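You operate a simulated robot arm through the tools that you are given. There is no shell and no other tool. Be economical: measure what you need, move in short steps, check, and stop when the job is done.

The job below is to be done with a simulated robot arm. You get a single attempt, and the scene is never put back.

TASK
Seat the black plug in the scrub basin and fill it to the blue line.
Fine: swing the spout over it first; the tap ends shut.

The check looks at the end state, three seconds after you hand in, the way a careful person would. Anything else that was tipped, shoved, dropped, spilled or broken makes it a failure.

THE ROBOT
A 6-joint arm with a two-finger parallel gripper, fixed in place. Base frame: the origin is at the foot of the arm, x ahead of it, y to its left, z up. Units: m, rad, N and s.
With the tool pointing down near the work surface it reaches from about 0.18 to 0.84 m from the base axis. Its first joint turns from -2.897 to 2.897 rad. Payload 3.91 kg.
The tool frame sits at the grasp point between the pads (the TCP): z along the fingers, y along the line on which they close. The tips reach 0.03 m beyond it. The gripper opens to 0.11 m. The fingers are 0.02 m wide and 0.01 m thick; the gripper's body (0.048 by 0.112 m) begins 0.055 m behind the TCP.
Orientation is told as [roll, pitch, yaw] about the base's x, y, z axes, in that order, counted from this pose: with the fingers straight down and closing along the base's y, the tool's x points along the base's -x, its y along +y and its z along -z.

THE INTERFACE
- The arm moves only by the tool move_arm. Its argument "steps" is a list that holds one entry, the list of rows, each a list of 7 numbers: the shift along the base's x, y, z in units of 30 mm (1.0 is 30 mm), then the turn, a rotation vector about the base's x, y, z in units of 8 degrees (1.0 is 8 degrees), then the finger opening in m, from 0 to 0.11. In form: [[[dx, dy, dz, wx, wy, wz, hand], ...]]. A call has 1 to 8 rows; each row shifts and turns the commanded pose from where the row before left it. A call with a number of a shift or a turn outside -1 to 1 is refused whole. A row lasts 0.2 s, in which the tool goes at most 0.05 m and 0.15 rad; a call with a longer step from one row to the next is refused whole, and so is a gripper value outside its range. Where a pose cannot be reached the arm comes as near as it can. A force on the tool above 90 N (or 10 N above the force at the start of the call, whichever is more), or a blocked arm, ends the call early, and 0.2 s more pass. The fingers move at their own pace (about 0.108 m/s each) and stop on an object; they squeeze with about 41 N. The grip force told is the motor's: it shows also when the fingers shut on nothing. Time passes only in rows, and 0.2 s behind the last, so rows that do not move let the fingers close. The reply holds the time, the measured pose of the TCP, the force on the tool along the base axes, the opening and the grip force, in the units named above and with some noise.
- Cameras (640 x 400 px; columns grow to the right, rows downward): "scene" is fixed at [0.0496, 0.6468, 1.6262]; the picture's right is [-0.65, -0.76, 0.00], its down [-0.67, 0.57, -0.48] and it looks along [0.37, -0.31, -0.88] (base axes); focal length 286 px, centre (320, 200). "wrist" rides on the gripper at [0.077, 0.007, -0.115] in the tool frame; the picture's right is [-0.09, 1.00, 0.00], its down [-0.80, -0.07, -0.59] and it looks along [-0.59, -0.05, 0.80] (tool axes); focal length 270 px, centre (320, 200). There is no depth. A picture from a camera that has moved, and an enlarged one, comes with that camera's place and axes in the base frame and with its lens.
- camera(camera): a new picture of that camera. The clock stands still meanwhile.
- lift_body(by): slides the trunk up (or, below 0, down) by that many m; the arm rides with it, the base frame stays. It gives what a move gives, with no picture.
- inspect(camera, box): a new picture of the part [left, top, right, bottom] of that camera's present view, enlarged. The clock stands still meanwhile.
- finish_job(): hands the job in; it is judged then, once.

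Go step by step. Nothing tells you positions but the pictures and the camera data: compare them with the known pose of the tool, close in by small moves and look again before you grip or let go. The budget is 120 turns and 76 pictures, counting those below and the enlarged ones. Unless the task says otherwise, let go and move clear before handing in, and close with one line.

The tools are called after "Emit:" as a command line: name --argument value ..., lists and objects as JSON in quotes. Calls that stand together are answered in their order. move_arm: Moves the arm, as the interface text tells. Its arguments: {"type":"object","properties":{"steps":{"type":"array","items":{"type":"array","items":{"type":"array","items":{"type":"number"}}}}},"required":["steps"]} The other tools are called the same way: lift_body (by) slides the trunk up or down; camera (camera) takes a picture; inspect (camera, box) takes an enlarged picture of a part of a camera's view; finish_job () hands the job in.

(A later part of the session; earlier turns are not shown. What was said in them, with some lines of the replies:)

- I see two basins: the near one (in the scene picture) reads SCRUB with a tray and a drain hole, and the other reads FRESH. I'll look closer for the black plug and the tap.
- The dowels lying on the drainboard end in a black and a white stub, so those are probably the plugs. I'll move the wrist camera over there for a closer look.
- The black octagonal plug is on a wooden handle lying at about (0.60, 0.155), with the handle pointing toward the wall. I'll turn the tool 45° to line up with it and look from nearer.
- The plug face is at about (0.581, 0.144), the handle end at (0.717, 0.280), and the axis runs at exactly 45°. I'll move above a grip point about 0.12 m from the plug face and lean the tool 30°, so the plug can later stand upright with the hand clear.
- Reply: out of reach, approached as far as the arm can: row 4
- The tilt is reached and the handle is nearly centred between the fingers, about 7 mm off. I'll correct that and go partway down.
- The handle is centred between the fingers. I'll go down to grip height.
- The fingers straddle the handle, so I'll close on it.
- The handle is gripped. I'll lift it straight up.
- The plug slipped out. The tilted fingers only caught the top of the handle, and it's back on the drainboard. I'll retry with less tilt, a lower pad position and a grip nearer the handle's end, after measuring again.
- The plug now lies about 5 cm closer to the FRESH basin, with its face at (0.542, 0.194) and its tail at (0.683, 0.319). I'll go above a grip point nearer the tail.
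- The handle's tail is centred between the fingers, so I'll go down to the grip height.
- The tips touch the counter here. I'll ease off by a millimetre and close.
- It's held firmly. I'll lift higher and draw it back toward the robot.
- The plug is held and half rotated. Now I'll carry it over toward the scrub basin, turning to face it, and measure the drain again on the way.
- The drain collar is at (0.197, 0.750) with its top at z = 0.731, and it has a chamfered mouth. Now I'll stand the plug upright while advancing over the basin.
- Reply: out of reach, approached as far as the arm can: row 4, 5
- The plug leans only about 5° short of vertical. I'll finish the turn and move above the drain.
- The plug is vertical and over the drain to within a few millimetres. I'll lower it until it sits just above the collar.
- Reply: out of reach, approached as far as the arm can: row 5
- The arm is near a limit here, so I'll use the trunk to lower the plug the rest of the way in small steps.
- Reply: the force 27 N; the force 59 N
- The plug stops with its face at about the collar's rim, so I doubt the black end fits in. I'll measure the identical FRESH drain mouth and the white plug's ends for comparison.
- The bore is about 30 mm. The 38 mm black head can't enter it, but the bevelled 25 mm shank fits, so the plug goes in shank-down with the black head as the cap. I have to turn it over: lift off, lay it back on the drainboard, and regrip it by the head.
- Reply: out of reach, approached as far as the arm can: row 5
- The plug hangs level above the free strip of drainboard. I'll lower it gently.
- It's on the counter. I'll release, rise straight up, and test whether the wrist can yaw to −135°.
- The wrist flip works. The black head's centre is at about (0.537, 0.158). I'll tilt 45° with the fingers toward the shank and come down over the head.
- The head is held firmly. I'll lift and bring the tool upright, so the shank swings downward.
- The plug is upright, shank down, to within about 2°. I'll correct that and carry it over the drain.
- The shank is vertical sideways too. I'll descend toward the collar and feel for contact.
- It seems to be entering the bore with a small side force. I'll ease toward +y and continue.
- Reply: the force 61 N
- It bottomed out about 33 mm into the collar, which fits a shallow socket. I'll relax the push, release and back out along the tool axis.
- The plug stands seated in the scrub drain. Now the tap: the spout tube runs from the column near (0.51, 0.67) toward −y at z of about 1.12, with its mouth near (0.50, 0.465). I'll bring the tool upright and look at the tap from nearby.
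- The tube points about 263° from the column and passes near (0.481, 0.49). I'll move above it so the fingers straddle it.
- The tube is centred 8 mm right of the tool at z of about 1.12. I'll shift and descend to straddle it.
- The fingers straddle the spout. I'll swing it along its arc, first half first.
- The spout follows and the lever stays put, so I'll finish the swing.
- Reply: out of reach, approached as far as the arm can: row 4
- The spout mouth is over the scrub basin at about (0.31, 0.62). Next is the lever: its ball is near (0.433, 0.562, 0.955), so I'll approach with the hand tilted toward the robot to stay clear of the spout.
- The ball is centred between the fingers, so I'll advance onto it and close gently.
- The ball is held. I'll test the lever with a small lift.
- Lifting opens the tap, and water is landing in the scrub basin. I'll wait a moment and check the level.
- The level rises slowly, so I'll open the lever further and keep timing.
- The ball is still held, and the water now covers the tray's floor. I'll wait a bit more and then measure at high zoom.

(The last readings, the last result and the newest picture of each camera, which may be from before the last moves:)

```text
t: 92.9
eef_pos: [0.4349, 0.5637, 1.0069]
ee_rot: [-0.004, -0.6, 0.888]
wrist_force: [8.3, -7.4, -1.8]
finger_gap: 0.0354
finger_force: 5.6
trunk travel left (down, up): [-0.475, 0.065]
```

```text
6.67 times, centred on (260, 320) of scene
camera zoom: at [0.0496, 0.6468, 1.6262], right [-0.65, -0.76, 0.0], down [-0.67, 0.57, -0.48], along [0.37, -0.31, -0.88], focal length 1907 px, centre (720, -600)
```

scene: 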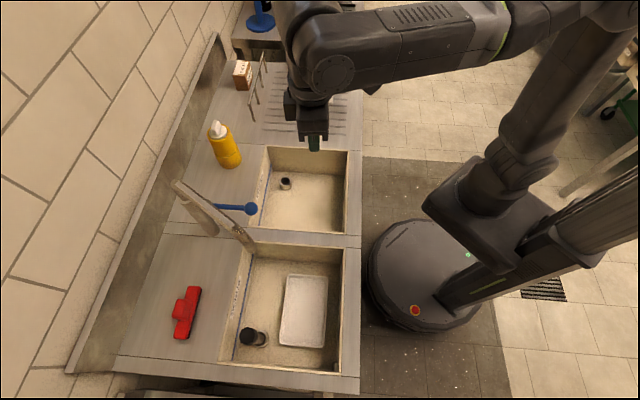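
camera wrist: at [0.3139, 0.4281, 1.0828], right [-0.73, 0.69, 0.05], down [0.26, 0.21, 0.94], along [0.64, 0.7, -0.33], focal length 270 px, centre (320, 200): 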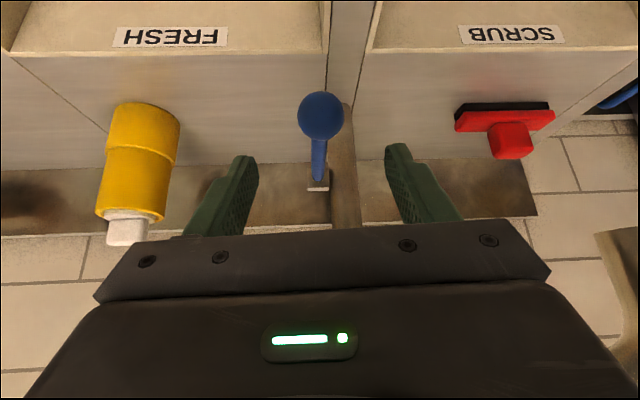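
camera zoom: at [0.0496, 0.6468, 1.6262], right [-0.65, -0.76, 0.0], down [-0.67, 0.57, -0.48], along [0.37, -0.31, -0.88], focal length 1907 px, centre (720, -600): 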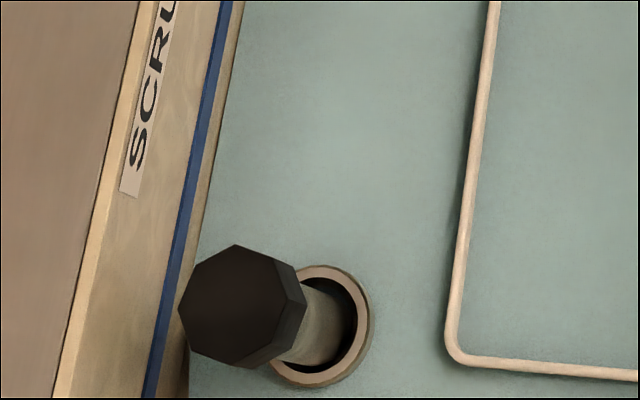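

The water edge is now roughly 15 mm below the lower edge of the blue band and rising about 2.5 mm/s. I'll wait about 5 s and check again.

Emit:
move_arm --steps '[[[0, 0, 0, 0, 0, 0, 0.03], [0, 0, 0, 0, 0, 0, 0.03], [0, 0, 0, 0, 0, 0, 0.03], [0, 0, 0, 0, 0, 0, 0.03], [0, 0, 0, 0, 0, 0, 0.03], [0, 0, 0, 0, 0, 0, 0.03], [0, 0, 0, 0, 0, 0, 0.03], [0, 0, 0, 0, 0, 0, 0.03]]]'

Emit:
move_arm --steps '[[[0, 0, 0, 0, 0, 0, 0.03], [0, 0, 0, 0, 0, 0, 0.03], [0, 0, 0, 0, 0, 0, 0.03], [0, 0, 0, 0, 0, 0, 0.03], [0, 0, 0, 0, 0, 0, 0.03], [0, 0, 0, 0, 0, 0, 0.03], [0, 0, 0, 0, 0, 0, 0.03], [0, 0, 0, 0, 0, 0, 0.03]]]'

Emit:
inspect --camera "scene" --box '[220, 290, 300, 350]'

```text
t: 94.7
eef_pos: [0.433, 0.5649, 1.0073]
ee_rot: [-0.005, -0.599, 0.888]
wrist_force: [7.3, -6.9, -1.4]
finger_gap: 0.0354
finger_force: 5.1
trunk travel left (down, up): [-0.475, 0.065]
```

```text
t: 96.5
eef_pos: [0.4328, 0.5651, 1.0076]
ee_rot: [-0.003, -0.599, 0.89]
wrist_force: [8.1, -6.8, -1.0]
finger_gap: 0.0356
finger_force: 5.4
trunk travel left (down, up): [-0.475, 0.065]
```

```text
6.67 times, centred on (260, 320) of scene
camera zoom: at [0.0496, 0.6468, 1.6262], right [-0.65, -0.76, 0.0], down [-0.67, 0.57, -0.48], along [0.37, -0.31, -0.88], focal length 1907 px, centre (720, -600)
```

zoom: 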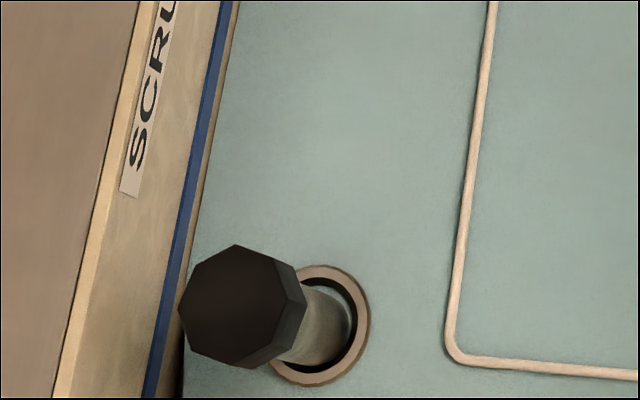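

The level climbs about 1.7 px/s, with about 12 px left to the middle of the band. I'll wait about 4.6 s and check.

Emit:
move_arm --steps '[[[0, 0, 0, 0, 0, 0, 0.03], [0, 0, 0, 0, 0, 0, 0.03], [0, 0, 0, 0, 0, 0, 0.03], [0, 0, 0, 0, 0, 0, 0.03], [0, 0, 0, 0, 0, 0, 0.03], [0, 0, 0, 0, 0, 0, 0.03], [0, 0, 0, 0, 0, 0, 0.03], [0, 0, 0, 0, 0, 0, 0.03]]]'

Emit:
move_arm --steps '[[[0, 0, 0, 0, 0, 0, 0.03], [0, 0, 0, 0, 0, 0, 0.03], [0, 0, 0, 0, 0, 0, 0.03], [0, 0, 0, 0, 0, 0, 0.03], [0, 0, 0, 0, 0, 0, 0.03], [0, 0, 0, 0, 0, 0, 0.03], [0, 0, 0, 0, 0, 0, 0.03], [0, 0, 0, 0, 0, 0, 0.03]]]'

Emit:
inspect --camera "scene" --box '[230, 290, 270, 350]'

```text
t: 98.3
eef_pos: [0.4341, 0.5633, 1.0071]
ee_rot: [-0.004, -0.6, 0.887]
wrist_force: [7.5, -6.6, -0.8]
finger_gap: 0.0352
finger_force: 5.2
trunk travel left (down, up): [-0.475, 0.065]
```

```text
t: 100.1
eef_pos: [0.4326, 0.5632, 1.0076]
ee_rot: [-0.004, -0.6, 0.89]
wrist_force: [8.0, -7.5, -1.3]
finger_gap: 0.0355
finger_force: 6.0
trunk travel left (down, up): [-0.475, 0.065]
```

```text
6.67 times, centred on (250, 320) of scene
camera zoom: at [0.0496, 0.6468, 1.6262], right [-0.65, -0.76, 0.0], down [-0.67, 0.57, -0.48], along [0.37, -0.31, -0.88], focal length 1907 px, centre (787, -600)
```

zoom: 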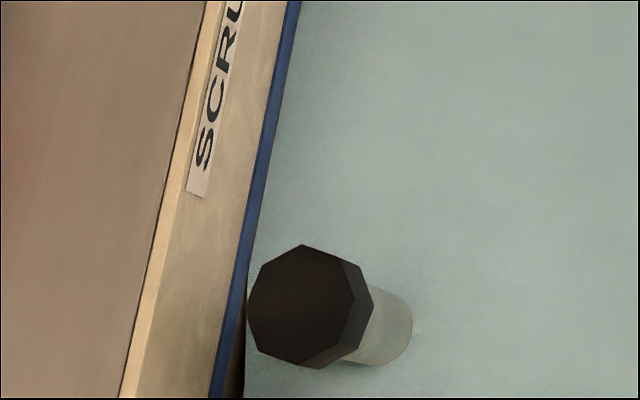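

The water has just covered the collar and touches the lower edge of the band. I need about 9 mm more, so I'll wait about 2.4 s and then push the lever down to shut.

Emit:
move_arm --steps '[[[0, 0, 0, 0, 0, 0, 0.025], [0, 0, 0, 0, 0, 0, 0.025], [0, 0, 0, 0, 0, 0, 0.025], [0, 0, 0, 0, 0, 0, 0.025], [0, 0, 0, 0, 0, 0, 0.025], [0, 0, 0, 0, 0, 0, 0.025], [0, 0, 0, 0, 0, 0, 0.025], [0, 0, 0, 0, 0, 0, 0.025]]]'

Emit:
move_arm --steps '[[[0, 0, 0, 0, 0, 0, 0.025], [0, 0, 0, 0, 0, 0, 0.025], [-0.034, -0.034, -0.344, 0, 0, 0, 0.025], [-0.034, -0.034, -0.344, 0, 0, 0, 0.025], [-0.034, -0.034, -0.344, 0, 0, 0, 0.025], [-0.034, -0.034, -0.344, 0, 0, 0, 0.025], [-0.034, -0.034, -0.344, 0, 0, 0, 0.025]]]'

```text
t: 101.9
eef_pos: [0.4336, 0.5644, 1.0069]
ee_rot: [-0.003, -0.601, 0.888]
wrist_force: [9.1, -8.6, -0.9]
finger_gap: 0.0345
finger_force: 44.7
trunk travel left (down, up): [-0.475, 0.065]
```

```text
t: 103.5
eef_pos: [0.4279, 0.5591, 0.9592]
ee_rot: [-0.001, -0.608, 0.888]
wrist_force: [13.8, -3.4, 27.3]
finger_gap: 0.0344
finger_force: 44.5
trunk travel left (down, up): [-0.475, 0.065]
```

The lever is back against its shut stop, at the same height as at the start. I'll release and back out.

Emit:
move_arm --steps '[[[0, 0, 0, 0, 0, 0, 0.05], [0, 0, 0, 0, 0, 0, 0.08], [-0.2, -0.24, 0.45, 0, 0, 0, 0.08], [-0.38, -0.44, 0.8, 0, 0, 0, 0.08], [-0.38, -0.44, 0.8, 0, 0, 0, 0.08], [-0.38, -0.6, 0.8, 0, 0, 0, 0.08], [-0.38, -0.9, 0.6, 0, 0, 0, 0.08], [-0.38, -0.9, 0.4, 0, 0, 0, 0.08]]]'

Emit:
move_arm --steps '[[[0, -0.9, 0.4, 0, 0, 0, 0.08], [0, -0.9, 0.2, 0, 0, 0, 0.08], [0, -0.9, 0, 0, 0, 0, 0.08], [0, -0.9, 0, 0, 0, 0, 0.08]]]'

Emit:
inspect --camera "scene" --box '[180, 170, 340, 370]'

```text
t: 105.3
eef_pos: [0.3624, 0.456, 1.0705]
ee_rot: [-0.005, -0.6, 0.889]
wrist_force: [-1.3, -0.6, 0.7]
finger_gap: 0.08
finger_force: 0.1
trunk travel left (down, up): [-0.475, 0.065]
```

```text
t: 106.3
eef_pos: [0.3611, 0.3446, 1.0889]
ee_rot: [-0.006, -0.599, 0.891]
wrist_force: [0.0, 0.0, 0.2]
finger_gap: 0.08
finger_force: 0.1
trunk travel left (down, up): [-0.475, 0.065]
```

```text
2.00 times, centred on (260, 270) of scene
camera zoom: at [0.0496, 0.6468, 1.6262], right [-0.65, -0.76, 0.0], down [-0.67, 0.57, -0.48], along [0.37, -0.31, -0.88], focal length 572 px, centre (440, 60)
```

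zoom: 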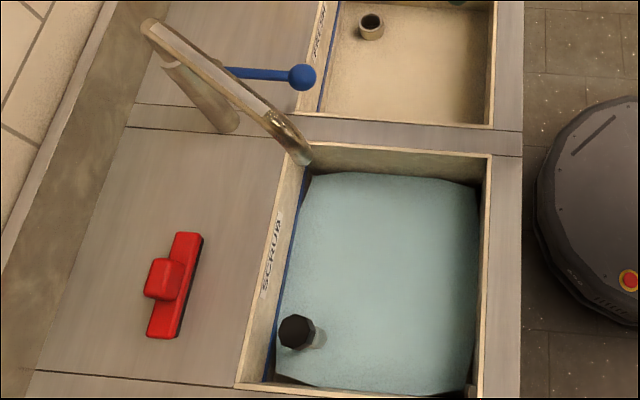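

The stream has stopped and the lever is back where it started. The water lies within the blue band, the plug is standing in its drain, and the hand is clear, so I'm handing in.

Emit:
finish_job

```text
The job is handed in.
```

The job is handed in: the black plug is seated shank-down in the scrub drain, the spout is over the scrub basin, and the tap is shut. The water looks to be at the blue line, judged from the last picture. The plug was dropped back onto the drainboard once, from a weak first grip. I also pressed it black-end-down on the drain collar before turning it over.
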